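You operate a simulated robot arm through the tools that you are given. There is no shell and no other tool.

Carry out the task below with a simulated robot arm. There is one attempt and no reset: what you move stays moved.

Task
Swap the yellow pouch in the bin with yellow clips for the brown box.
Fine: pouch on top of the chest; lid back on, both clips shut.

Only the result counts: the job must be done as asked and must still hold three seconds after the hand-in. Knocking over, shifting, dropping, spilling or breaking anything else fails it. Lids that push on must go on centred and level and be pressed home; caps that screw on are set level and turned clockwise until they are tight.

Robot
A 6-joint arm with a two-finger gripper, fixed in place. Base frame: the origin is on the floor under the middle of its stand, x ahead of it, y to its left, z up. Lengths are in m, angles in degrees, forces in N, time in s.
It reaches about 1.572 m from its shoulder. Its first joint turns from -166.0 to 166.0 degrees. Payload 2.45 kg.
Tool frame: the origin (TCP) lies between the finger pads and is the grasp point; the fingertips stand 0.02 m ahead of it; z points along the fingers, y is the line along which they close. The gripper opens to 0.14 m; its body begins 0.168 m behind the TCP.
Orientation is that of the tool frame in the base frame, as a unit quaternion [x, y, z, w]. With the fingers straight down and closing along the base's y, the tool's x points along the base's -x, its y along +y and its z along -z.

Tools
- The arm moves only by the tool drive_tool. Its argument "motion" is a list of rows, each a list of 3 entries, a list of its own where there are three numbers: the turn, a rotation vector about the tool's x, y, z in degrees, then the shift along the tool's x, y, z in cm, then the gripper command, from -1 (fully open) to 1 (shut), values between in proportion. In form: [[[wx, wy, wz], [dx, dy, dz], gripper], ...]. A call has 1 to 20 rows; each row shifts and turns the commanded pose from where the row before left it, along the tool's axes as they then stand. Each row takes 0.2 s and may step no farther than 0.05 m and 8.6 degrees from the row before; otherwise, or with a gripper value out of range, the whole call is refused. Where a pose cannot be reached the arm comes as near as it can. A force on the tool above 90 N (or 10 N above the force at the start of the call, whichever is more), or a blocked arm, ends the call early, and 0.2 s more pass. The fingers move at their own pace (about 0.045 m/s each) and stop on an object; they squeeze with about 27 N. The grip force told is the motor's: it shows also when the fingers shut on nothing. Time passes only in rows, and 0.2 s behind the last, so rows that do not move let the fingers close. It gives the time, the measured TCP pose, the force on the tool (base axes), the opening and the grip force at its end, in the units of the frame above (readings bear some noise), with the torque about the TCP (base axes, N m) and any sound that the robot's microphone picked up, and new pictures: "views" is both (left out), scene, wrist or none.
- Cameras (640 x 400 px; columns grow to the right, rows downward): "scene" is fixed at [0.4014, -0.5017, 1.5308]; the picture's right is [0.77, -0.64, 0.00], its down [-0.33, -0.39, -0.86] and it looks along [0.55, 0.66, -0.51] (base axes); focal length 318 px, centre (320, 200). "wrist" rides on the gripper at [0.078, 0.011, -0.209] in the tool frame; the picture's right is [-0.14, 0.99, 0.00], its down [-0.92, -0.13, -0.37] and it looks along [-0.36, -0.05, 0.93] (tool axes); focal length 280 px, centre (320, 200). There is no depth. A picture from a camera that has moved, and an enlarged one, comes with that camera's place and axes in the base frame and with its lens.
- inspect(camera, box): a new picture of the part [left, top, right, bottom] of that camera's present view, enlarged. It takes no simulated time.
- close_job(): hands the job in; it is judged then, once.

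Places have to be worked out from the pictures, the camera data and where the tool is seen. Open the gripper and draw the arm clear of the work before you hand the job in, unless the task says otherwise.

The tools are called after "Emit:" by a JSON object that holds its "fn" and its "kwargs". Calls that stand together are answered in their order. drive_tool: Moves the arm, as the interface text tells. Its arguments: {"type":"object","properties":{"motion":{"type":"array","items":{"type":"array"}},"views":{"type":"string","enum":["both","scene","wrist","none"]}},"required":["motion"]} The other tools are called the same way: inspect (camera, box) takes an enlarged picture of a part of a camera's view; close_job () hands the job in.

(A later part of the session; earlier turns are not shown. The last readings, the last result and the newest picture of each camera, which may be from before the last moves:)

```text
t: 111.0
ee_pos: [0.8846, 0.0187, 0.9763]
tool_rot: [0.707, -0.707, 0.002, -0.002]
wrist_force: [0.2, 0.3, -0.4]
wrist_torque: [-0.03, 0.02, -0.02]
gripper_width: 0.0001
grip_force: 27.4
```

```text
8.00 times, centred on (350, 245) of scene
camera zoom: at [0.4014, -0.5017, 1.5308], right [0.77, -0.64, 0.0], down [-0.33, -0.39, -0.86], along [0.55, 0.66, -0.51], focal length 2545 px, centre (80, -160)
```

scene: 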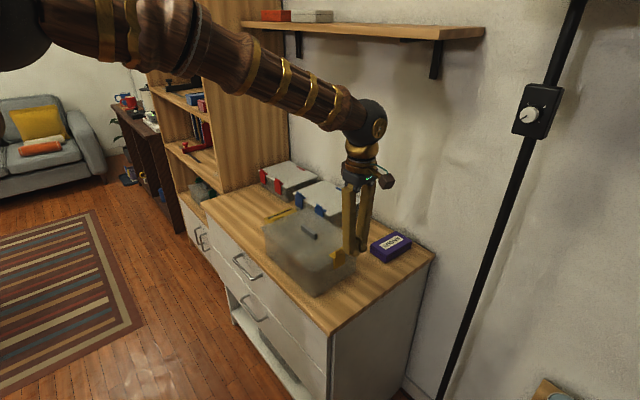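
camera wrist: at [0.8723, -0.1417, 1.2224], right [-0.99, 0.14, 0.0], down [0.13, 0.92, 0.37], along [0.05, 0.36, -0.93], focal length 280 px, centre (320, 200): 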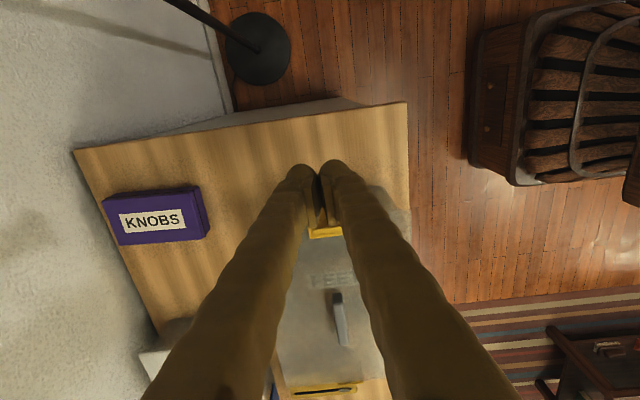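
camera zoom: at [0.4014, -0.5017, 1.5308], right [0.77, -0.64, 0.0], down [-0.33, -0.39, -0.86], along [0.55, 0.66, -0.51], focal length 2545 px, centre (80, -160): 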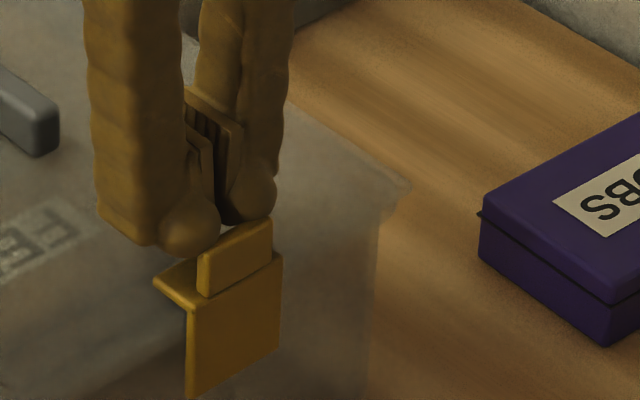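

Emit:
{"fn": "drive_tool", "kwargs": {"motion": [[[0, 0, 0], [0, 0, 0.4], 1], [[0, 0, 0], [0, 0, 0.3], 1], [[0, 0, 0], [0, 0, 0.2], 1], [[0, 0, 0], [0, 0, 0], 1]], "views": "none"}}

Emit:
{"fn": "inspect", "kwargs": {"camera": "scene", "box": [320, 220, 380, 270]}}

```text
t: 112.0
ee_pos: [0.8847, 0.0183, 0.9661]
tool_rot: [0.707, -0.707, 0.003, -0.003]
wrist_force: [-0.3, 0.4, 0.1]
wrist_torque: [-0.02, -0.01, 0.01]
gripper_width: 0.0
grip_force: 27.6
```

```text
8.00 times, centred on (350, 245) of scene
camera zoom: at [0.4014, -0.5017, 1.5308], right [0.77, -0.64, 0.0], down [-0.33, -0.39, -0.86], along [0.55, 0.66, -0.51], focal length 2545 px, centre (80, -160)
```

zoom: 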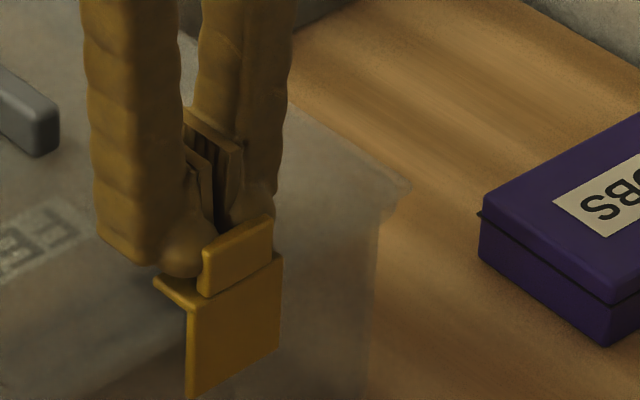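

Emit:
{"fn": "drive_tool", "kwargs": {"motion": [[[0, 0, 0], [0, 0, 0.2], 1], [[0, 0, 0], [0, 0, 0.15], 1], [[0, 0, 0], [0, 0, 0], 1]], "views": "none"}}

```text
t: 112.8
ee_pos: [0.8844, 0.0176, 0.9628]
tool_rot: [0.707, -0.707, 0.003, -0.002]
wrist_force: [-0.4, 0.6, 4.8]
wrist_torque: [0.0, 0.02, -0.03]
gripper_width: 0.0061
grip_force: 26.9
```

Contact with the hook's top at tip z≈0.943. I press a bit more and watch for give or a click.

Emit:
{"fn": "drive_tool", "kwargs": {"motion": [[[0, 0, 0], [0, 0, 0.15], 1], [[0, 0, 0], [0, 0, 0], 1]], "views": "none"}}

Emit:
{"fn": "drive_tool", "kwargs": {"motion": [[[0, 0, 0], [0, 0, 0.15], 1], [[0, 0, 0], [0, 0, 0], 1]], "views": "none"}}

Emit:
{"fn": "inspect", "kwargs": {"camera": "scene", "box": [320, 220, 380, 270]}}

```text
t: 113.4
ee_pos: [0.8863, 0.0182, 0.963]
tool_rot: [0.707, -0.707, 0.003, -0.003]
wrist_force: [-7.5, 2.5, 25.1]
wrist_torque: [-0.22, 0.21, -0.04]
gripper_width: 0.0061
grip_force: 27.3
```

```text
t: 114.0
ee_pos: [0.8857, 0.019, 0.9629]
tool_rot: [0.707, -0.707, 0.004, -0.003]
wrist_force: [-8.1, 5.6, 56.6]
wrist_torque: [-0.41, 0.38, -0.03]
gripper_width: 0.0058
grip_force: 26.7
```

```text
8.00 times, centred on (350, 245) of scene
camera zoom: at [0.4014, -0.5017, 1.5308], right [0.77, -0.64, 0.0], down [-0.33, -0.39, -0.86], along [0.55, 0.66, -0.51], focal length 2545 px, centre (80, -160)
```

zoom: 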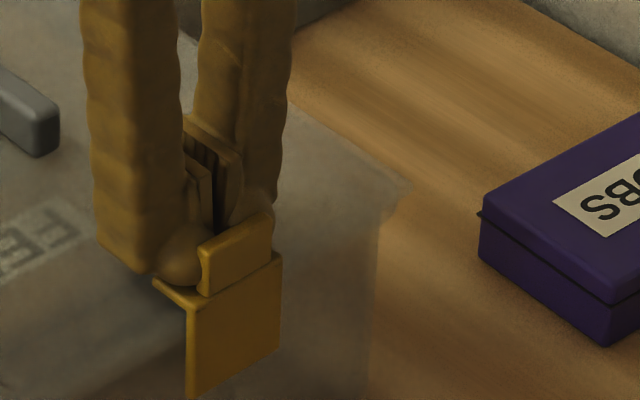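

57 N downward gave no movement at all, so the near clip is hard against its stop — shut. Next I relocate the pouch out of the far clip's way: rise and turn the wrist back by 90°.

Emit:
{"fn": "drive_tool", "kwargs": {"motion": [[[0, 0, 0], [0, 0, -0.5], 1], [[0, 0, 0], [0, 0, -3], 1], [[0, 0, 0], [0, 0, -4], 1], [[0, 0, 0], [0, 0, -4], 1], [[0, 0, 8.5], [0, 0, 0], 0.5], [[0, 0, 8.5], [0, 0, 0], 0], [[0, 0, 8.5], [0, 0, 0], -0.2], [[0, 0, 8.5], [0, 0, 0], -0.2], [[0, 0, 8.5], [0, 0, 0], -0.2], [[0, 0, 8.5], [0, 0, 0], -0.2], [[0, 0, 8.5], [0, 0, 0], -0.2], [[0, 0, 8.5], [0, 0, 0], -0.2], [[0, 0, 8.5], [0, 0, 0], -0.2], [[0, 0, 8.5], [0, 0, 0], -0.2], [[0, 0, 5], [0, 0, 0], -0.2], [[0, 0, 0], [0, 0, 0], -0.2]]}}

```text
t: 117.4
ee_pos: [0.8846, 0.0189, 1.0759]
tool_rot: [0.001, 1.0, 0.0, 0.004]
wrist_force: [-0.7, 0.4, 0.5]
wrist_torque: [0.01, -0.01, 0.0]
gripper_width: 0.084
grip_force: 0.0
camera wrist: at [0.8039, 0.0301, 1.2837], right [0.14, 0.99, 0.0], down [0.92, -0.13, 0.37], along [0.37, -0.05, -0.93], focal length 280 px, centre (320, 200)
```

scene: 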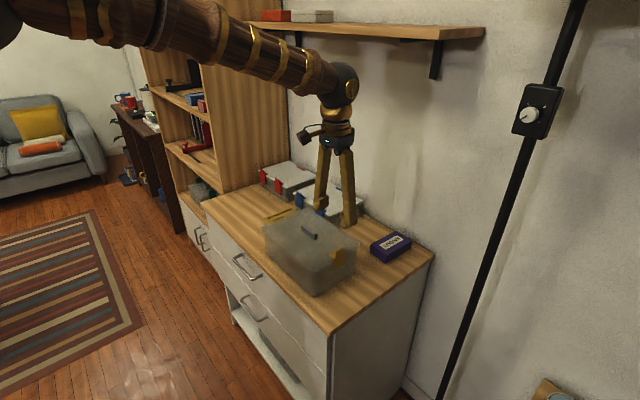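
wrist: 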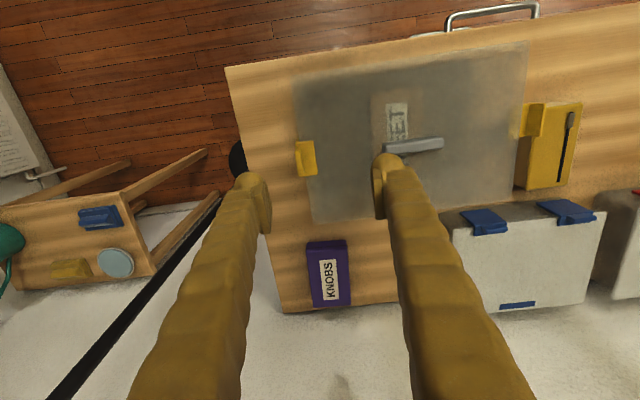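

I move over the pouch for a check before grasping it.

Emit:
{"fn": "drive_tool", "kwargs": {"motion": [[[0, 0.45, 0], [0, 0, 0], -0.2], [[0, 0, 0], [-0.65, 4.34, 0], -0.2], [[0, 0, 0], [-0.65, 4.34, 0], -0.2], [[0, 0, 0], [-0.65, 4.34, 0], -0.2], [[0, 0, 0], [-0.65, 4.34, 0], -0.2], [[0, 0, 0], [-0.65, 4.34, 0], -0.2], [[0, 0, 0], [-0.65, 4.34, 0], -0.2], [[0, 0, 0], [-0.65, 4.34, 0], -0.2], [[0, 0, 0], [-0.65, 4.34, 0], -0.2], [[0, 0, 0], [0, 0, 4], -0.2], [[0, 0, 0], [0, 0, 4], -0.2], [[0, 0, 0], [0, 0, 0], -0.2]]}}

Emit:
{"fn": "inspect", "kwargs": {"camera": "wrist", "box": [160, 60, 480, 300]}}

```text
t: 120.0
ee_pos: [0.9358, 0.3664, 0.9956]
tool_rot: [0.001, 1.0, 0.0, 0.0]
wrist_force: [-0.1, -0.1, 0.2]
wrist_torque: [-0.01, 0.01, -0.05]
gripper_width: 0.0841
grip_force: 0.2
camera wrist: at [0.8572, 0.3777, 1.2052], right [0.14, 0.99, 0.0], down [0.92, -0.13, 0.37], along [0.36, -0.05, -0.93], focal length 280 px, centre (320, 200)
```

scene: 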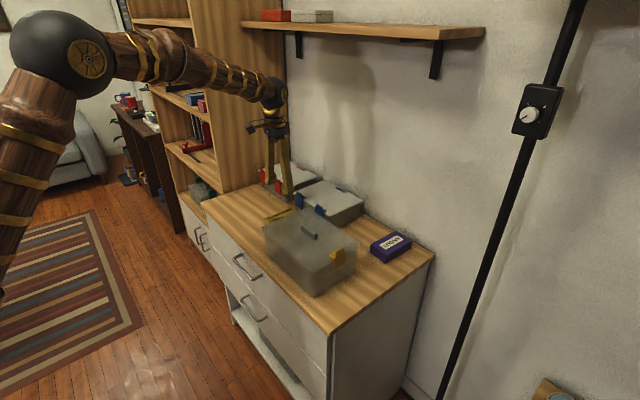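
wrist: 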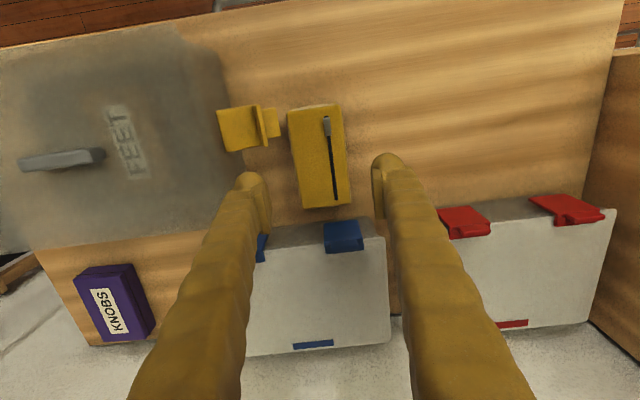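

```text
1.67 times, centred on (320, 180) of wrist
camera zoom: at [0.8572, 0.3777, 1.2052], right [0.14, 0.99, 0.0], down [0.92, -0.13, 0.37], along [0.36, -0.05, -0.93], focal length 467 px, centre (320, 233)
```

zoom: 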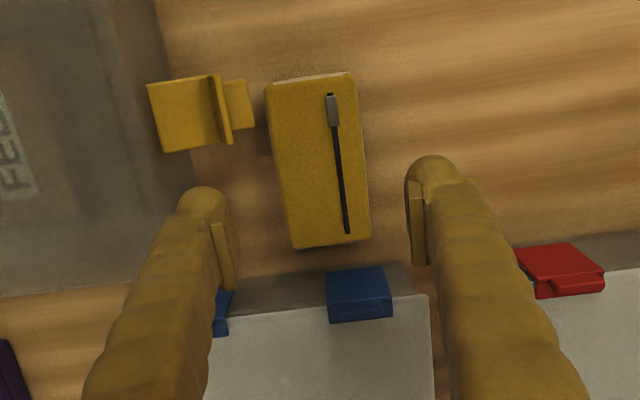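

The pouch is centred and the far clip clears the finger by about 1.8 cm in x. I descend, grip and lift it.

Emit:
{"fn": "drive_tool", "kwargs": {"motion": [[[0, 0, 0], [-0.1, 0, 3], -0.2], [[0, 0, 0], [0, 0, 4], -0.2], [[0, 0, 0], [0, 0, 4], -0.2], [[0, 0, 0], [0, 0, 2], -0.2], [[0, 0, 0], [0, 0, 1], -0.2], [[0, 0, 0], [0, 0, 0], -0.2], [[0, 0, 0], [0, 0, 0], 0.3], [[0, 0, 0], [0, 0, 0], 1], [[0, 0, 0], [0, 0, 0], 1], [[0, 0, 0], [0, 0, 0], 1], [[0, 0, 0], [0, 0, -1], 1], [[0, 0, 0], [0, 0, -3], 1], [[0, 0, 0], [0, 0, -4], 1], [[0, 0, 0], [0, 0, 0], 1]]}}

```text
t: 123.0
ee_pos: [0.9371, 0.3659, 0.9358]
tool_rot: [0.0, 1.0, 0.0, -0.001]
wrist_force: [0.8, 0.7, -2.0]
wrist_torque: [-0.03, 0.0, 0.0]
gripper_width: 0.0701
grip_force: 27.0
camera wrist: at [0.8587, 0.3782, 1.145], right [0.14, 0.99, 0.0], down [0.92, -0.13, 0.37], along [0.36, -0.05, -0.93], focal length 280 px, centre (320, 200)
```

scene: 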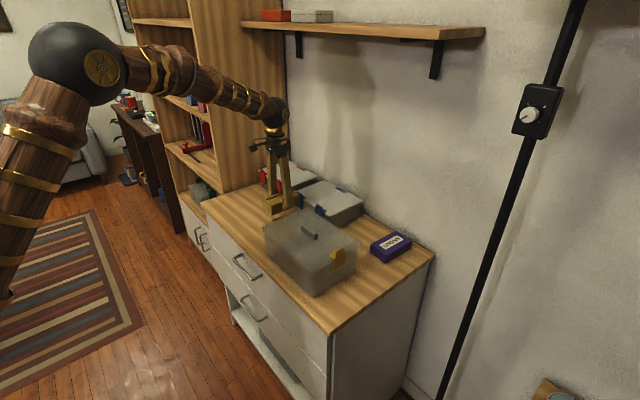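
wrist: 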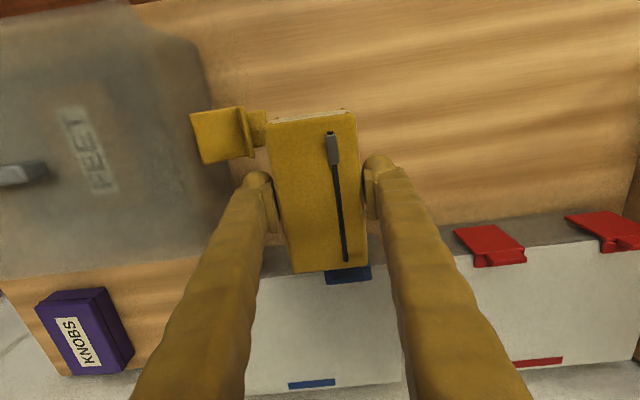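

The pouch is held again. I carry it about 23 cm further in +y and lower it near the chest top.

Emit:
{"fn": "drive_tool", "kwargs": {"motion": [[[0, 0, 0], [0, 0, -1], 1], [[0, 0, 0], [0.7, 4.6, 0], 1], [[0, 0, 0], [0.7, 4.6, 0], 1], [[0, 0, 0], [0.7, 4.6, 0], 1], [[0, 0, 0], [0.7, 4.6, 0], 1], [[0, 0, 0], [0.7, 4.6, 0], 1], [[0, 0, 0], [0, 0, 3], 1], [[0, 0, 0], [0, 0, 3], 1], [[0, 0, 0], [0, 0, 2], 1], [[0, 0, 0], [0, 0, 0.6], 1], [[0, 0, 0], [0, 0, 0], 1]]}}

```text
t: 125.4
ee_pos: [0.9029, 0.5957, 0.859]
tool_rot: [0.0, 1.0, 0.0, -0.001]
wrist_force: [0.1, 0.1, -1.2]
wrist_torque: [0.01, 0.02, 0.0]
gripper_width: 0.0703
grip_force: 26.8
camera wrist: at [0.8239, 0.6066, 1.0684], right [0.14, 0.99, 0.0], down [0.92, -0.13, 0.37], along [0.36, -0.05, -0.93], focal length 280 px, centre (320, 200)
```

scene: 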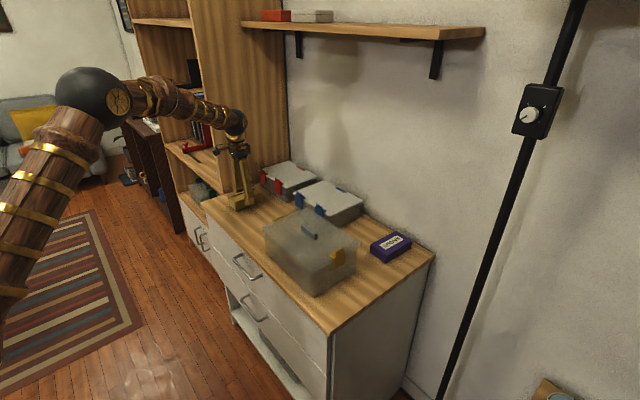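
wrist: 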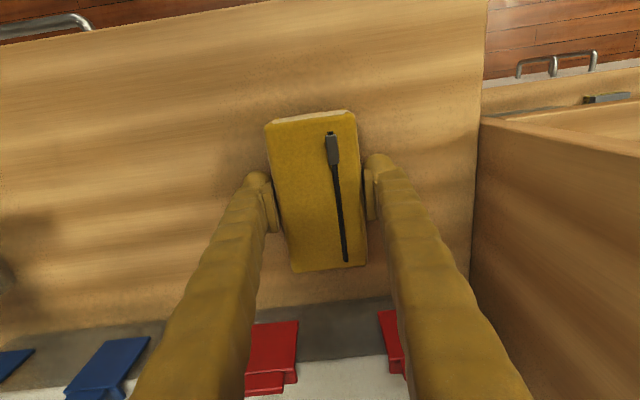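

I lower the last few millimetres in small steps to touch down.

Emit:
{"fn": "drive_tool", "kwargs": {"motion": [[[0, 0, 0], [0, 0, 0.2], 1], [[0, 0, 0], [0, 0, 0.15], 1], [[0, 0, 0], [0, 0, 0], 1]], "views": "none"}}

Emit:
{"fn": "drive_tool", "kwargs": {"motion": [[[0, 0, 0], [0, 0, 0.15], 1], [[0, 0, 0], [0, 0, 0], 1]], "views": "none"}}

```text
t: 126.2
ee_pos: [0.9022, 0.5941, 0.8562]
tool_rot: [-0.001, 1.0, -0.001, 0.0]
wrist_force: [0.0, 0.0, -1.6]
wrist_torque: [0.03, 0.03, 0.01]
gripper_width: 0.0703
grip_force: 27.3
```

```text
t: 126.8
ee_pos: [0.9025, 0.5962, 0.8541]
tool_rot: [0.0, 1.0, 0.001, 0.0]
wrist_force: [-3.0, -4.4, 9.0]
wrist_torque: [-0.11, -0.11, -0.07]
gripper_width: 0.0702
grip_force: 26.9
```

Touchdown. I open, rise clear, and check the pouch.

Emit:
{"fn": "drive_tool", "kwargs": {"motion": [[[0, 0, 0], [0, 0, 0], 0.2], [[0, 0, 0], [0, 0, 0], -0.15], [[0, 0, 0], [0, 0, 0], -0.15], [[0, 0, 0], [0, 0, -0.5], -0.15], [[0, 0, 0], [0, 0, -2], -0.15], [[0, 0, 0], [0, 0, -4], -0.15], [[0, 0, 0], [0, 0, -4], -0.15], [[0, 0, 0], [0, 0, -4], -0.15], [[0, 0, 0], [0, 0, -4], -0.15], [[0, 0, 0], [0, 0, 0], -0.15]]}}

Emit:
{"fn": "inspect", "kwargs": {"camera": "scene", "box": [190, 160, 370, 310]}}

```text
t: 129.0
ee_pos: [0.9025, 0.5935, 1.0386]
tool_rot: [0.0, 1.0, -0.001, -0.001]
wrist_force: [-0.3, -1.1, 0.3]
wrist_torque: [-0.01, 0.0, -0.02]
gripper_width: 0.0804
grip_force: 0.0
camera wrist: at [0.8238, 0.6061, 1.2482], right [0.14, 0.99, 0.0], down [0.92, -0.13, 0.37], along [0.36, -0.05, -0.93], focal length 280 px, centre (320, 200)
```

scene: 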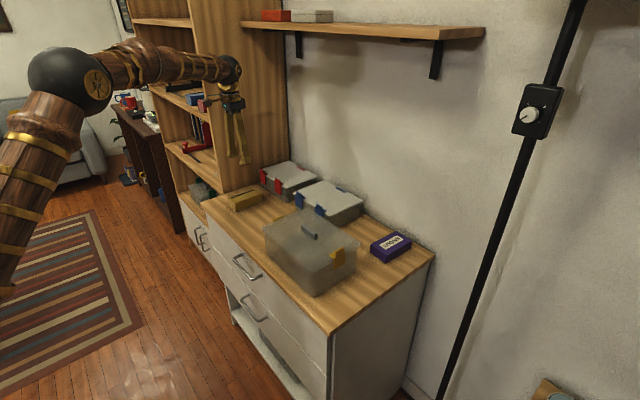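
wrist: 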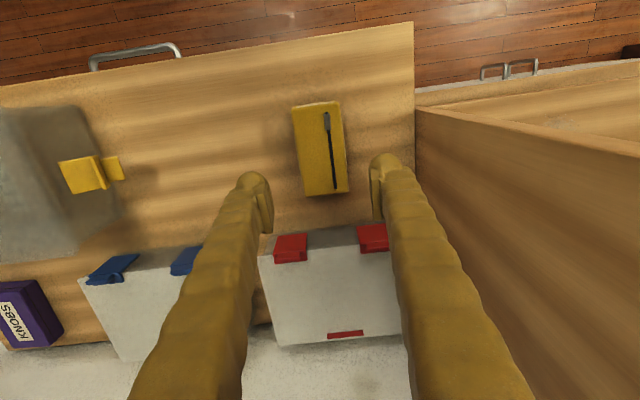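

```text
2.67 times, centred on (280, 235) of scene
camera zoom: at [0.4014, -0.5017, 1.5308], right [0.77, -0.64, 0.0], down [-0.33, -0.39, -0.86], along [0.55, 0.66, -0.51], focal length 848 px, centre (427, 107)
```

zoom: 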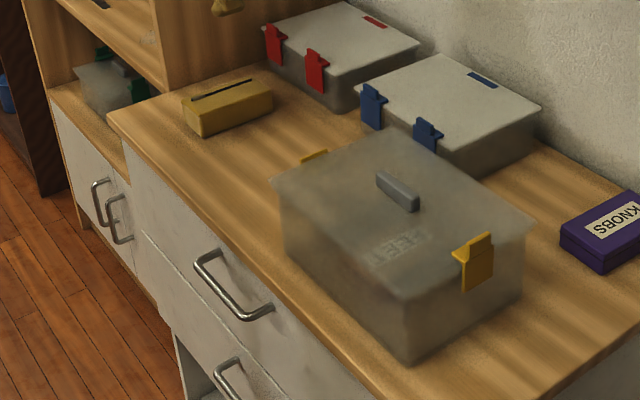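

The pouch sits well on the chest and the near clip looks identical to the shut blue/red clips. Now the far clip: I turn the wrist -90°, close the fist, and move toward the +y side of the bin.

Emit:
{"fn": "drive_tool", "kwargs": {"motion": [[[0, 0, -8.5], [0, 0, 0], 0.5], [[0, 0, -8.5], [0, 0, 0], 1], [[0, 0, -8.5], [0, 0, 0], 1], [[0, 0, -8.5], [0, 0, 0], 1], [[0, 0, -8.5], [0, 0, 0], 1], [[0, 0, -8.5], [0, 0, 0], 1], [[0, 0, -8.5], [0, 0, 0], 1], [[0, 0, -8.5], [0, 0, 0], 1], [[0, 0, -8.5], [0, 0, 0], 1], [[0, 0, -8.5], [0, 0, 0], 1], [[0, 0, -5], [0, 0, 0], 1], [[0, 0, 0], [4.3, 0.4, 0], 1], [[0, 0, 0], [4.3, 0.4, 0], 1], [[0, 0, 0], [4.3, 0.4, 0], 1], [[0, 0, 0], [4.3, 0.4, 0], 1], [[0, 0, 0], [4.1, 0.2, 0], 1], [[0, 0, 0], [0, 0, 0], 1]]}}

```text
t: 132.6
ee_pos: [0.8845, 0.3829, 1.0379]
tool_rot: [-0.707, 0.707, 0.001, -0.001]
wrist_force: [0.0, -0.3, 0.4]
wrist_torque: [0.01, -0.01, 0.01]
gripper_width: 0.0003
grip_force: 26.8
camera wrist: at [0.8726, 0.3048, 1.248], right [-0.99, 0.14, 0.0], down [0.13, 0.92, 0.37], along [0.05, 0.36, -0.93], focal length 280 px, centre (320, 200)
```

scene: 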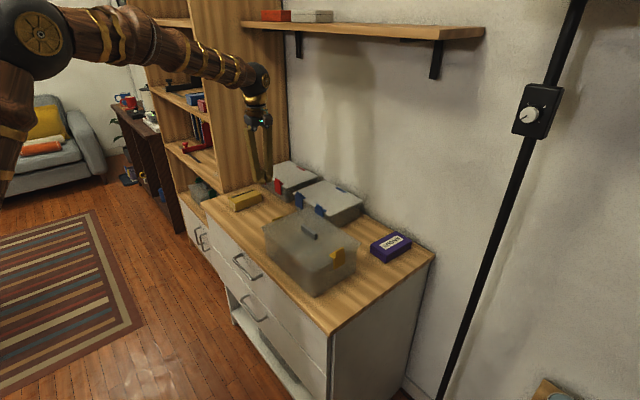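
wrist: 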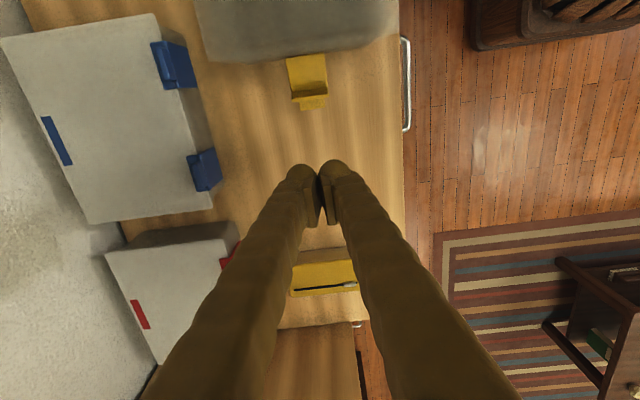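

The far clip is at x≈0.884, hinge y≈0.268, tab end y≈0.324. I tilt the tool 56° so it points toward -y and down.

Emit:
{"fn": "drive_tool", "kwargs": {"motion": [[[0, 8, 0], [0, 0, 0], 1], [[0, 8, 0], [0, 0, 0], 1], [[0, 8, 0], [0, 0, 0], 1], [[0, 8, 0], [0, 0, 0], 1], [[0, 8, 0], [0, 0, 0], 1], [[0, 8, 0], [0, 0, 0], 1], [[0, 8, 0], [0, 0, 0], 1], [[0, 0, 0], [0, 0, 0], 1]]}}

```text
t: 134.4
ee_pos: [0.8844, 0.3832, 1.0381]
tool_rot: [-0.624, 0.624, -0.332, -0.333]
wrist_force: [-0.4, 0.9, 0.7]
wrist_torque: [-0.01, 0.01, 0.02]
gripper_width: 0.0
grip_force: 27.0
camera wrist: at [0.873, 0.5134, 1.2209], right [-0.99, 0.08, -0.11], down [0.13, 0.82, -0.56], along [0.05, -0.57, -0.82], focal length 280 px, centre (320, 200)
```

scene: 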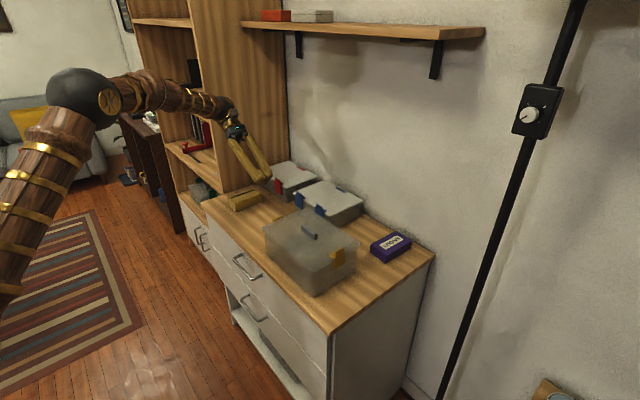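
wrist: 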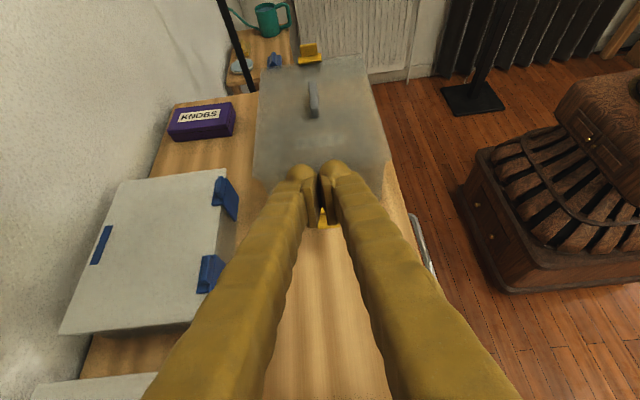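

Now I lower the fist straight down to z≈0.858, just outside and below the far tab.

Emit:
{"fn": "drive_tool", "kwargs": {"motion": [[[0, 0, 0], [-3.79, 0, 2.43], 1], [[0, 0, 0], [-3.79, 0, 2.43], 1], [[0, 0, 0], [-3.79, 0, 2.43], 1], [[0, 0, 0], [-3.0, 0, 1.9], 1], [[0, 0, 0], [-0.79, 0, 0.53], 1], [[0, 0, 0], [0, 0, 0], 1]]}}

Emit:
{"fn": "inspect", "kwargs": {"camera": "wrist", "box": [240, 110, 400, 260]}}

Emit:
{"fn": "inspect", "kwargs": {"camera": "scene", "box": [230, 180, 330, 250]}}

```text
t: 135.8
ee_pos: [0.8854, 0.3894, 0.859]
tool_rot: [0.625, -0.623, 0.332, 0.332]
wrist_force: [0.1, 0.6, 0.1]
wrist_torque: [0.02, 0.01, 0.02]
gripper_width: 0.0003
grip_force: 26.9
camera wrist: at [0.8729, 0.5184, 1.0414], right [-0.99, 0.08, -0.11], down [0.13, 0.82, -0.56], along [0.05, -0.57, -0.82], focal length 280 px, centre (320, 200)
```

scene: 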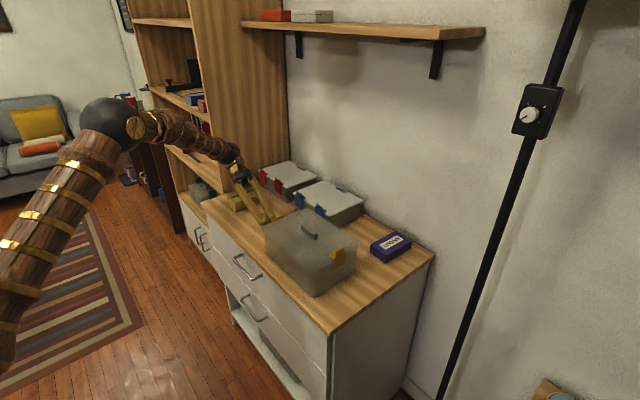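
wrist: 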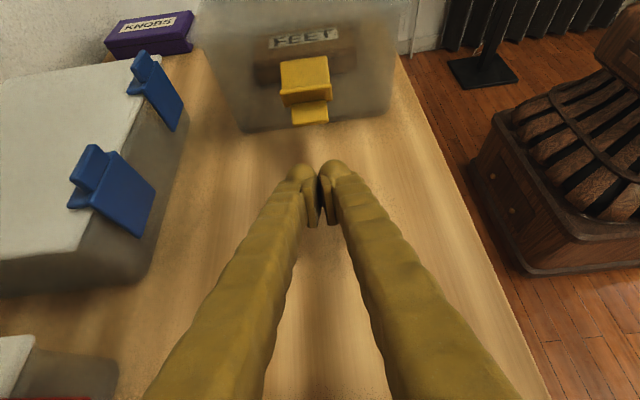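

```text
2.67 times, centred on (320, 185) of wrist
camera zoom: at [0.8729, 0.5184, 1.0414], right [-0.99, 0.08, -0.11], down [0.13, 0.82, -0.56], along [0.05, -0.57, -0.82], focal length 748 px, centre (320, 240)
```

zoom: 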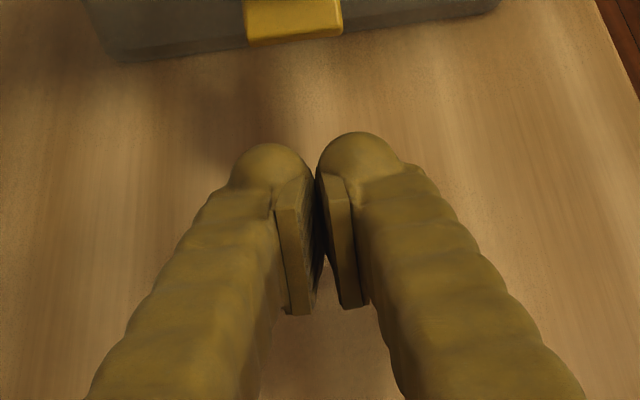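

```text
5.71 times, centred on (280, 215) of scene
camera zoom: at [0.4014, -0.5017, 1.5308], right [0.77, -0.64, 0.0], down [-0.33, -0.39, -0.86], along [0.55, 0.66, -0.51], focal length 1818 px, centre (549, 114)
```

zoom: 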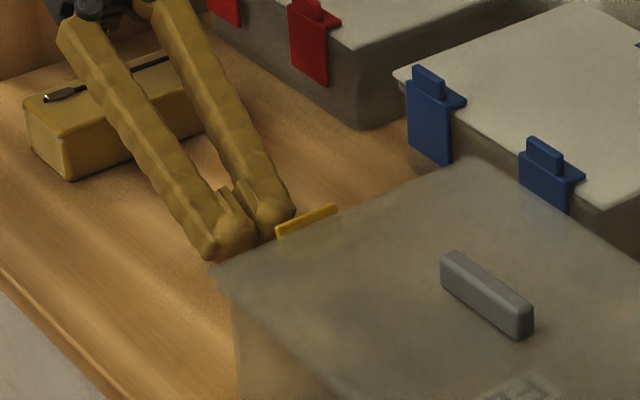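

The fist is in place outside the far tab. I slide it in 5.7 cm toward -y so it lies under the tab.

Emit:
{"fn": "drive_tool", "kwargs": {"motion": [[[0, 0, 0], [0.643, 0, 0.953], 1], [[0, 0, 0], [0.643, 0, 0.953], 1], [[0, 0, 0], [0.643, 0, 0.953], 1], [[0, 0, 0], [0.643, 0, 0.953], 1], [[0, 0, 0], [0.643, 0, 0.953], 1], [[0, 0, 0], [0, 0, 0], 1]], "views": "wrist"}}

Emit:
{"fn": "inspect", "kwargs": {"camera": "wrist", "box": [240, 110, 400, 260]}}

```text
t: 137.2
ee_pos: [0.883, 0.3301, 0.859]
tool_rot: [-0.624, 0.625, -0.331, -0.332]
wrist_force: [-0.2, -0.2, -0.2]
wrist_torque: [0.01, -0.02, 0.02]
gripper_width: 0.0001
grip_force: 27.0
camera wrist: at [0.8727, 0.4597, 1.041], right [-0.99, 0.08, -0.11], down [0.13, 0.82, -0.56], along [0.05, -0.57, -0.82], focal length 280 px, centre (320, 200)
```

wrist: 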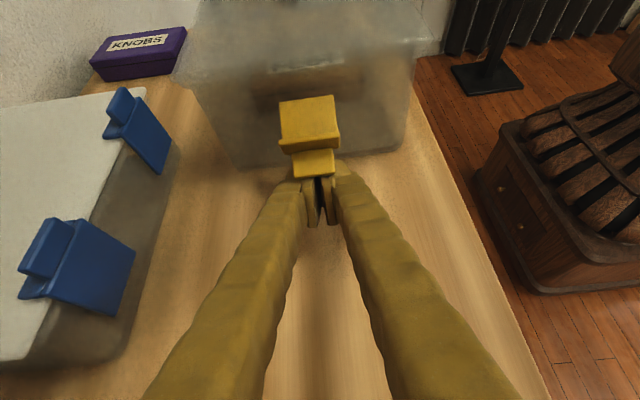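

```text
2.67 times, centred on (320, 185) of wrist
camera zoom: at [0.8727, 0.4597, 1.041], right [-0.99, 0.08, -0.11], down [0.13, 0.82, -0.56], along [0.05, -0.57, -0.82], focal length 748 px, centre (320, 240)
```

zoom: 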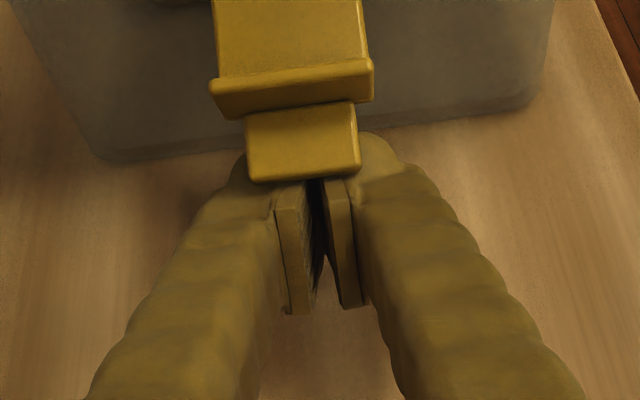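

The tab lies above the fingertips. I raise it in 1 cm steps.

Emit:
{"fn": "drive_tool", "kwargs": {"motion": [[[0, 0, 0], [0.913, 0, -0.435], 1], [[0, 0, 0], [0.913, 0, -0.435], 1], [[0, 0, 0], [0.913, 0, -0.435], 1], [[0, 0, 0], [0.913, 0, -0.435], 1], [[0, 0, 0], [0, 0, 0], 1]], "views": "wrist"}}

Emit:
{"fn": "inspect", "kwargs": {"camera": "wrist", "box": [240, 110, 400, 260]}}

```text
t: 138.4
ee_pos: [0.8839, 0.3236, 0.8988]
tool_rot: [0.625, -0.624, 0.331, 0.332]
wrist_force: [0.1, -0.5, 0.1]
wrist_torque: [-0.04, -0.01, -0.02]
gripper_width: 0.0002
grip_force: 27.0
camera wrist: at [0.8724, 0.4538, 1.0811], right [-0.99, 0.08, -0.11], down [0.13, 0.82, -0.56], along [0.05, -0.57, -0.82], focal length 280 px, centre (320, 200)
```

wrist: 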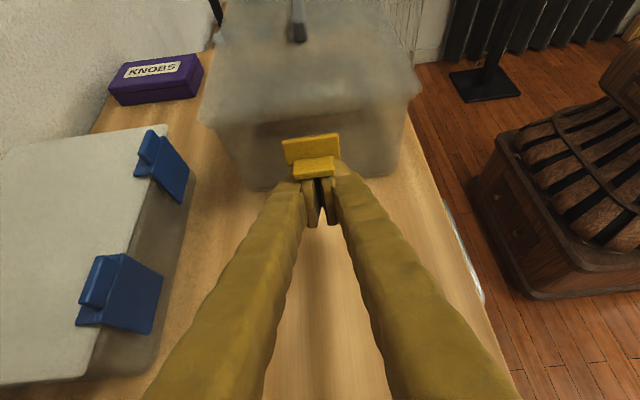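

```text
2.67 times, centred on (320, 185) of wrist
camera zoom: at [0.8724, 0.4538, 1.0811], right [-0.99, 0.08, -0.11], down [0.13, 0.82, -0.56], along [0.05, -0.57, -0.82], focal length 748 px, centre (320, 240)
```

zoom: 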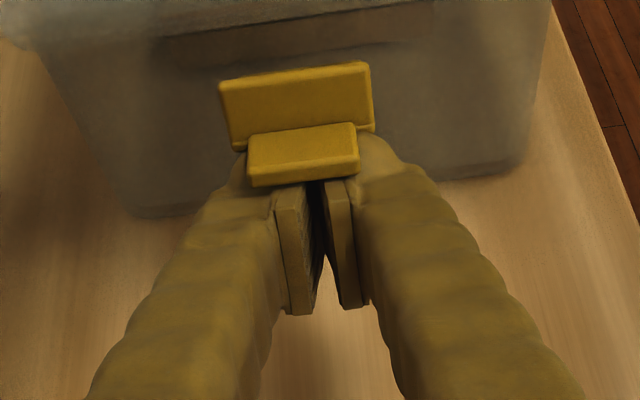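

The plate is about horizontal and following nicely. I continue up and inward as with the first clip.

Emit:
{"fn": "drive_tool", "kwargs": {"motion": [[[0, 0, 0], [0.913, 0, -0.435], 1], [[0, 0, 0], [0.913, 0, -0.435], 1], [[0, 0, 0], [0.913, 0, -0.435], 1], [[0, 0, 0], [0.8, 0, 0], 1], [[0, 0, 0], [0.97, 0, 0.27], 1], [[0, 0, 0], [0, 0, 0], 1]]}}

Emit:
{"fn": "inspect", "kwargs": {"camera": "wrist", "box": [240, 110, 400, 260]}}

Emit:
{"fn": "inspect", "kwargs": {"camera": "scene", "box": [230, 180, 330, 250]}}

```text
t: 139.8
ee_pos: [0.8854, 0.3063, 0.943]
tool_rot: [-0.624, 0.624, -0.332, -0.333]
wrist_force: [-0.7, 0.0, -0.1]
wrist_torque: [-0.01, 0.04, -0.02]
gripper_width: 0.0001
grip_force: 26.9
camera wrist: at [0.8728, 0.4368, 1.1242], right [-0.99, 0.08, -0.11], down [0.13, 0.82, -0.56], along [0.05, -0.57, -0.82], focal length 280 px, centre (320, 200)
```

scene: 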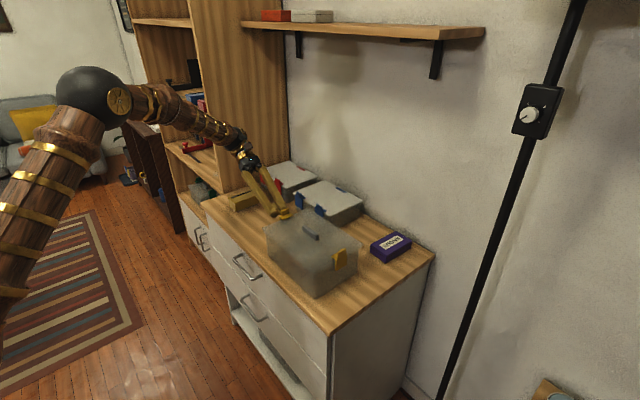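
wrist: 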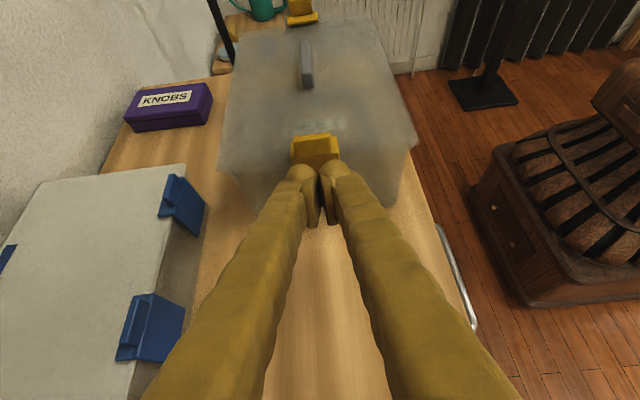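

```text
2.67 times, centred on (320, 185) of wrist
camera zoom: at [0.8728, 0.4368, 1.1242], right [-0.99, 0.08, -0.11], down [0.13, 0.82, -0.56], along [0.05, -0.57, -0.82], focal length 748 px, centre (320, 240)
```

zoom: 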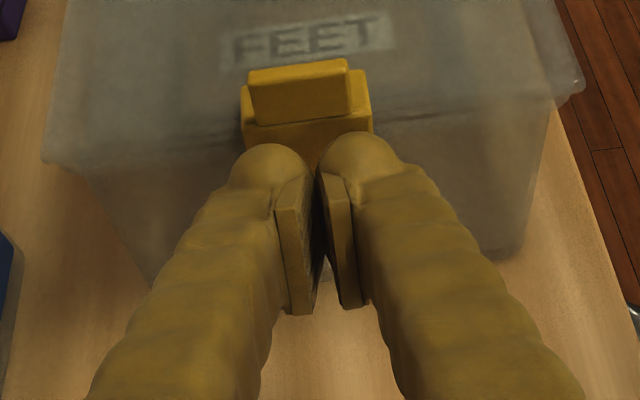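

```text
5.71 times, centred on (280, 215) of scene
camera zoom: at [0.4014, -0.5017, 1.5308], right [0.77, -0.64, 0.0], down [-0.33, -0.39, -0.86], along [0.55, 0.66, -0.51], focal length 1818 px, centre (549, 114)
```

zoom: 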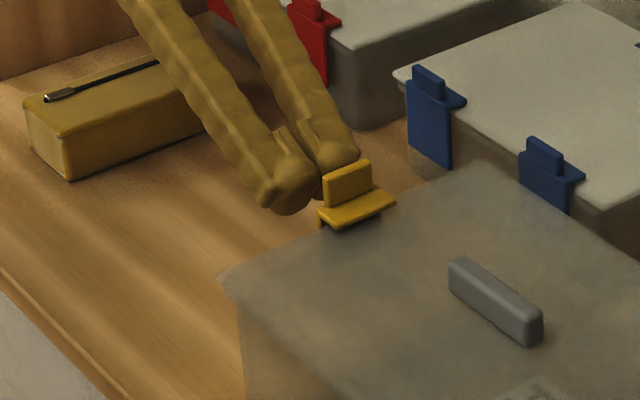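

The far clip has swung upright with its hook over the lid, and the bin has slid back to nearly its original spot (handle y≈0.121). I back the fist off and bring the tool upright to press-test this hook too.

Emit:
{"fn": "drive_tool", "kwargs": {"motion": [[[0, 0, 0], [0, 0, -2], 1], [[0, 0, 0], [0, 0, -3], 1], [[0, 0, 0], [2, 0, -3], 1], [[0, -8, 0], [0, 0, 0], 1], [[0, -8, 0], [0, 0, 0], 1], [[0, -8, 0], [0, 0, 0], 1], [[0, -8, 0], [0, 0, 0], 1], [[0, -8, 0], [0, 0, 0], 1], [[0, -8, 0], [0, 0, 0], 1], [[0, -8, 0], [0, 0, 0], 1], [[0, 0, 0], [0, 0, 0], 1]]}}

Emit:
{"fn": "inspect", "kwargs": {"camera": "scene", "box": [230, 180, 370, 305]}}

Emit:
{"fn": "inspect", "kwargs": {"camera": "scene", "box": [270, 195, 330, 235]}}

```text
t: 142.2
ee_pos: [0.8844, 0.3608, 1.0026]
tool_rot: [-0.707, 0.707, 0.001, 0.0]
wrist_force: [-0.2, 0.4, -0.9]
wrist_torque: [0.01, -0.05, -0.02]
gripper_width: 0.0
grip_force: 26.8
camera wrist: at [0.8733, 0.2843, 1.2119], right [-0.99, 0.14, 0.0], down [0.13, 0.92, 0.37], along [0.05, 0.37, -0.93], focal length 280 px, centre (320, 200)
```

scene: 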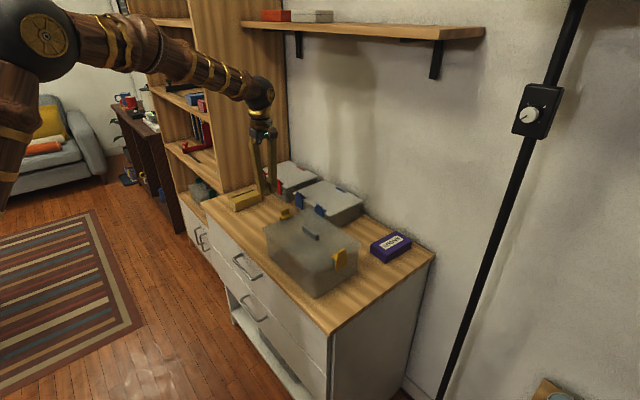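
wrist: 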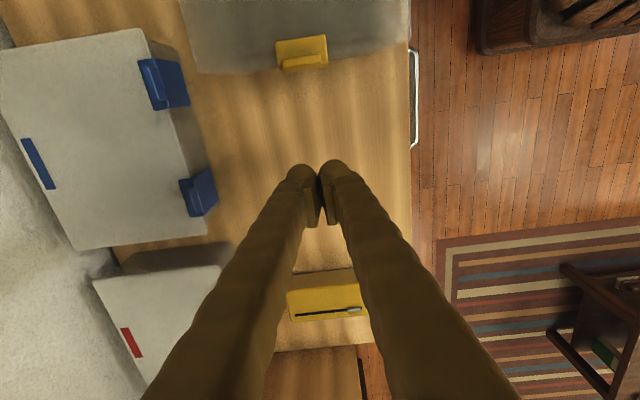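

```text
3.20 times, centred on (300, 242) of scene
camera zoom: at [0.4014, -0.5017, 1.5308], right [0.77, -0.64, 0.0], down [-0.33, -0.39, -0.86], along [0.55, 0.66, -0.51], focal length 1018 px, centre (384, 64)
```

zoom: 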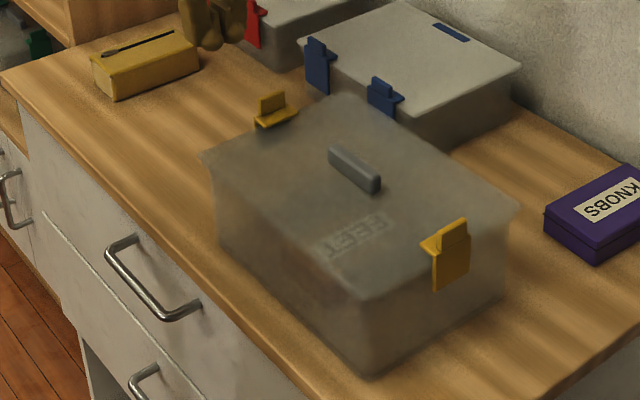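

```text
10.00 times, centred on (300, 215) of scene
camera zoom: at [0.4014, -0.5017, 1.5308], right [0.77, -0.64, 0.0], down [-0.33, -0.39, -0.86], along [0.55, 0.66, -0.51], focal length 3181 px, centre (520, 50)
```

zoom: 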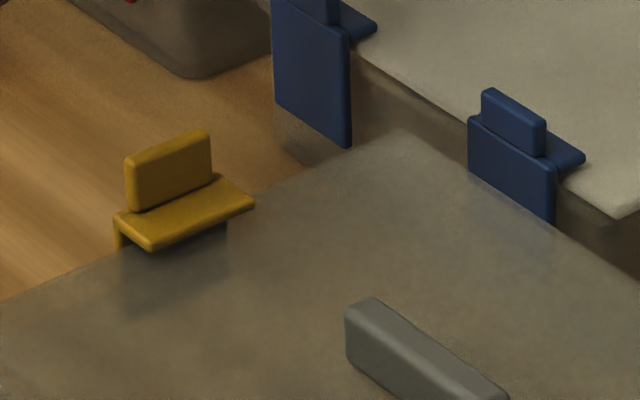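

Both clips stand upright with hooks lying on the lid, just like the blue ones. To be sure the far one is fully home I'll press down on its hook too; first move above it.

Emit:
{"fn": "drive_tool", "kwargs": {"motion": [[[0, 0, 0], [2, 0, -1], 1], [[0, 0, 0], [4, 0, 0], 1], [[0, 0, 0], [4, 0, 0], 1], [[0, 0, 0], [1.8, 0, 0], 1], [[0, 0, 0], [0, 0, 1.5], 1], [[0, 0, 0], [0, 0, 0], 1]], "views": "none"}}

Emit:
{"fn": "inspect", "kwargs": {"camera": "scene", "box": [270, 185, 340, 235]}}

Emit:
{"fn": "inspect", "kwargs": {"camera": "wrist", "box": [240, 110, 400, 260]}}

```text
t: 143.6
ee_pos: [0.8835, 0.2444, 0.9979]
tool_rot: [0.707, -0.707, 0.0, 0.001]
wrist_force: [-0.1, 0.5, 0.5]
wrist_torque: [0.0, -0.03, 0.01]
gripper_width: 0.0
grip_force: 27.2
```

```text
8.00 times, centred on (305, 210) of scene
camera zoom: at [0.4014, -0.5017, 1.5308], right [0.77, -0.64, 0.0], down [-0.33, -0.39, -0.86], along [0.55, 0.66, -0.51], focal length 2545 px, centre (440, 120)
```

zoom: 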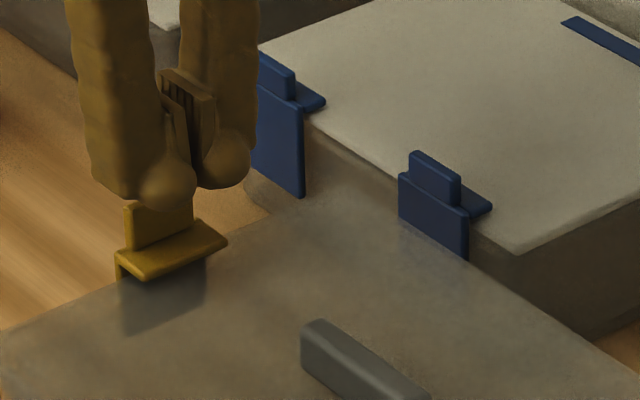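

```text
2.67 times, centred on (320, 185) of wrist
camera zoom: at [0.8727, 0.167, 1.2075], right [-0.99, 0.14, 0.0], down [0.13, 0.92, 0.37], along [0.05, 0.36, -0.93], focal length 748 px, centre (320, 240)
```

zoom: 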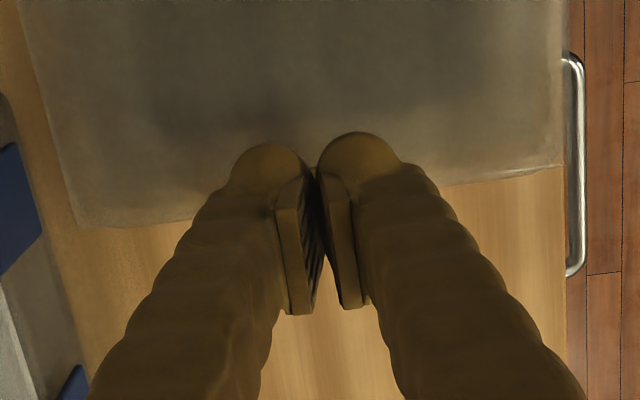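

The tips are just inside the tab. I descend in small steps.

Emit:
{"fn": "drive_tool", "kwargs": {"motion": [[[0, 0, 0], [0, 0, 0.7], 1], [[0, 0, 0], [0, 0, 0.5], 1], [[0, 0, 0], [0, 0, 0.5], 1], [[0, 0, 0], [0, 0, 0.5], 1], [[0, 0, 0], [0, 0, 0], 1]], "views": "none"}}

Emit:
{"fn": "inspect", "kwargs": {"camera": "scene", "box": [270, 185, 340, 235]}}

```text
t: 144.8
ee_pos: [0.8857, 0.2438, 0.9822]
tool_rot: [0.707, -0.707, 0.001, -0.002]
wrist_force: [1.1, -1.1, 10.2]
wrist_torque: [0.13, 0.02, 0.0]
gripper_width: 0.0061
grip_force: 27.1
stopped in row 5: the force on the tool passed its limit at 94 N (the readings are from after the stop); the commanded pose is now the measured one
```

```text
8.00 times, centred on (305, 210) of scene
camera zoom: at [0.4014, -0.5017, 1.5308], right [0.77, -0.64, 0.0], down [-0.33, -0.39, -0.86], along [0.55, 0.66, -0.51], focal length 2545 px, centre (440, 120)
```

zoom: 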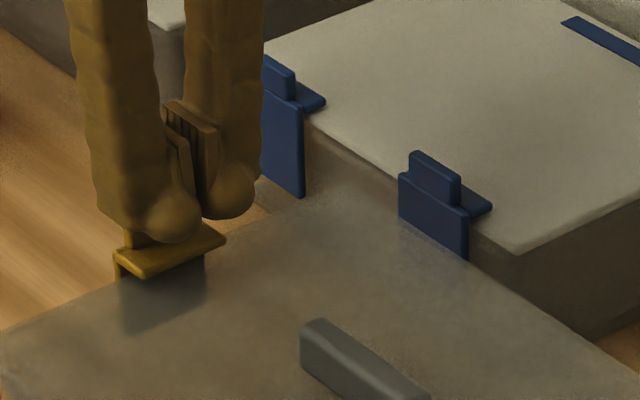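

The tips again caught the tab's top edge; nothing visibly moved. I raise, shift 1 cm further inward and retry.

Emit:
{"fn": "drive_tool", "kwargs": {"motion": [[[0, 0, 0], [0, 0, -1.2], 1], [[0, 0, 0], [1.0, 0, 0], 1], [[0, 0, 0], [0, 0, 0], 1], [[0, 0, 0], [0, 0, 0.7], 1], [[0, 0, 0], [0, 0, 0.5], 1], [[0, 0, 0], [0, 0, 0.3], 1], [[0, 0, 0], [0, 0, 0.2], 1], [[0, 0, 0], [0, 0, 0], 1]], "views": "none"}}

Emit:
{"fn": "inspect", "kwargs": {"camera": "scene", "box": [270, 185, 340, 235]}}

```text
t: 146.6
ee_pos: [0.8847, 0.2352, 0.9761]
tool_rot: [-0.707, 0.707, -0.002, 0.003]
wrist_force: [0.5, -0.8, 0.3]
wrist_torque: [0.01, -0.04, -0.01]
gripper_width: 0.0
grip_force: 26.7
```

```text
8.00 times, centred on (305, 210) of scene
camera zoom: at [0.4014, -0.5017, 1.5308], right [0.77, -0.64, 0.0], down [-0.33, -0.39, -0.86], along [0.55, 0.66, -0.51], focal length 2545 px, centre (440, 120)
```

zoom: 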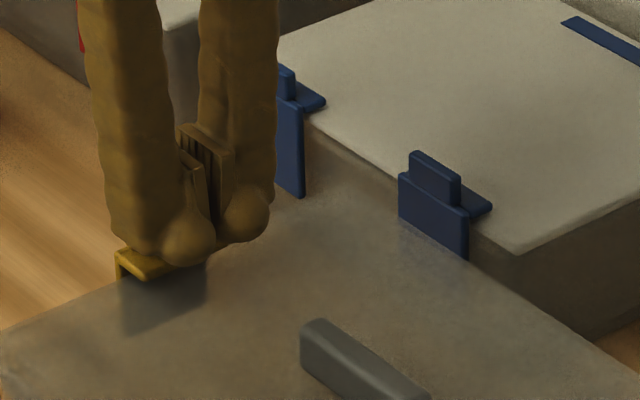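

Now the tips are clear of the tab (no force at tip z≈0.956). I continue down to the hook.

Emit:
{"fn": "drive_tool", "kwargs": {"motion": [[[0, 0, 0], [0, 0, 0.4], 1], [[0, 0, 0], [0, 0, 0.3], 1], [[0, 0, 0], [0, 0, 0.2], 1], [[0, 0, 0], [0, 0, 0.15], 1], [[0, 0, 0], [0, 0, 0.15], 1], [[0, 0, 0], [0, 0, 0], 1]], "views": "none"}}

```text
t: 148.0
ee_pos: [0.8861, 0.2347, 0.9643]
tool_rot: [-0.707, 0.707, -0.001, 0.003]
wrist_force: [-0.1, 0.2, -0.1]
wrist_torque: [0.05, 0.01, 0.01]
gripper_width: 0.0
grip_force: 26.8
```

Emit:
{"fn": "drive_tool", "kwargs": {"motion": [[[0, 0, 0], [0, 0, 0.15], 1], [[0, 0, 0], [0, 0, 0.15], 1], [[0, 0, 0], [0, 0, 0], 1]], "views": "none"}}

Emit:
{"fn": "inspect", "kwargs": {"camera": "scene", "box": [270, 185, 340, 235]}}

```text
t: 148.8
ee_pos: [0.8851, 0.2343, 0.9614]
tool_rot: [0.707, -0.707, 0.002, -0.002]
wrist_force: [-4.9, -4.8, 24.5]
wrist_torque: [0.15, 0.21, 0.09]
gripper_width: 0.0061
grip_force: 26.4
```

```text
8.00 times, centred on (305, 210) of scene
camera zoom: at [0.4014, -0.5017, 1.5308], right [0.77, -0.64, 0.0], down [-0.33, -0.39, -0.86], along [0.55, 0.66, -0.51], focal length 2545 px, centre (440, 120)
```

zoom: 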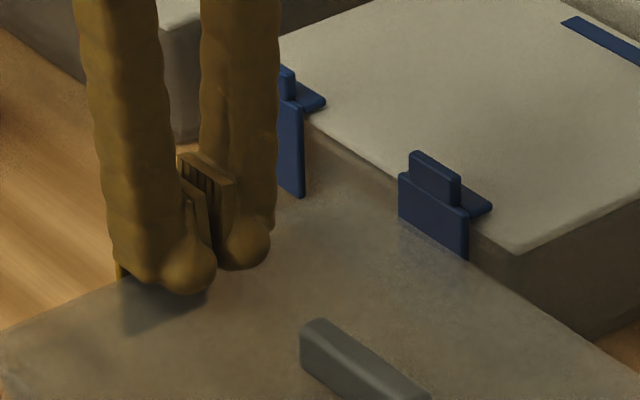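

Contact at tip z≈0.942, the same height as the near hook. I press slightly more to confirm it doesn't give.

Emit:
{"fn": "drive_tool", "kwargs": {"motion": [[[0, 0, 0], [0, 0, 0.2], 1], [[0, 0, 0], [0, 0, 0], 1]], "views": "none"}}

```text
t: 149.4
ee_pos: [0.885, 0.2347, 0.9627]
tool_rot: [-0.707, 0.707, -0.002, 0.004]
wrist_force: [-8.1, -12.6, 65.3]
wrist_torque: [0.39, 0.34, 0.14]
gripper_width: 0.006
grip_force: 27.0
```

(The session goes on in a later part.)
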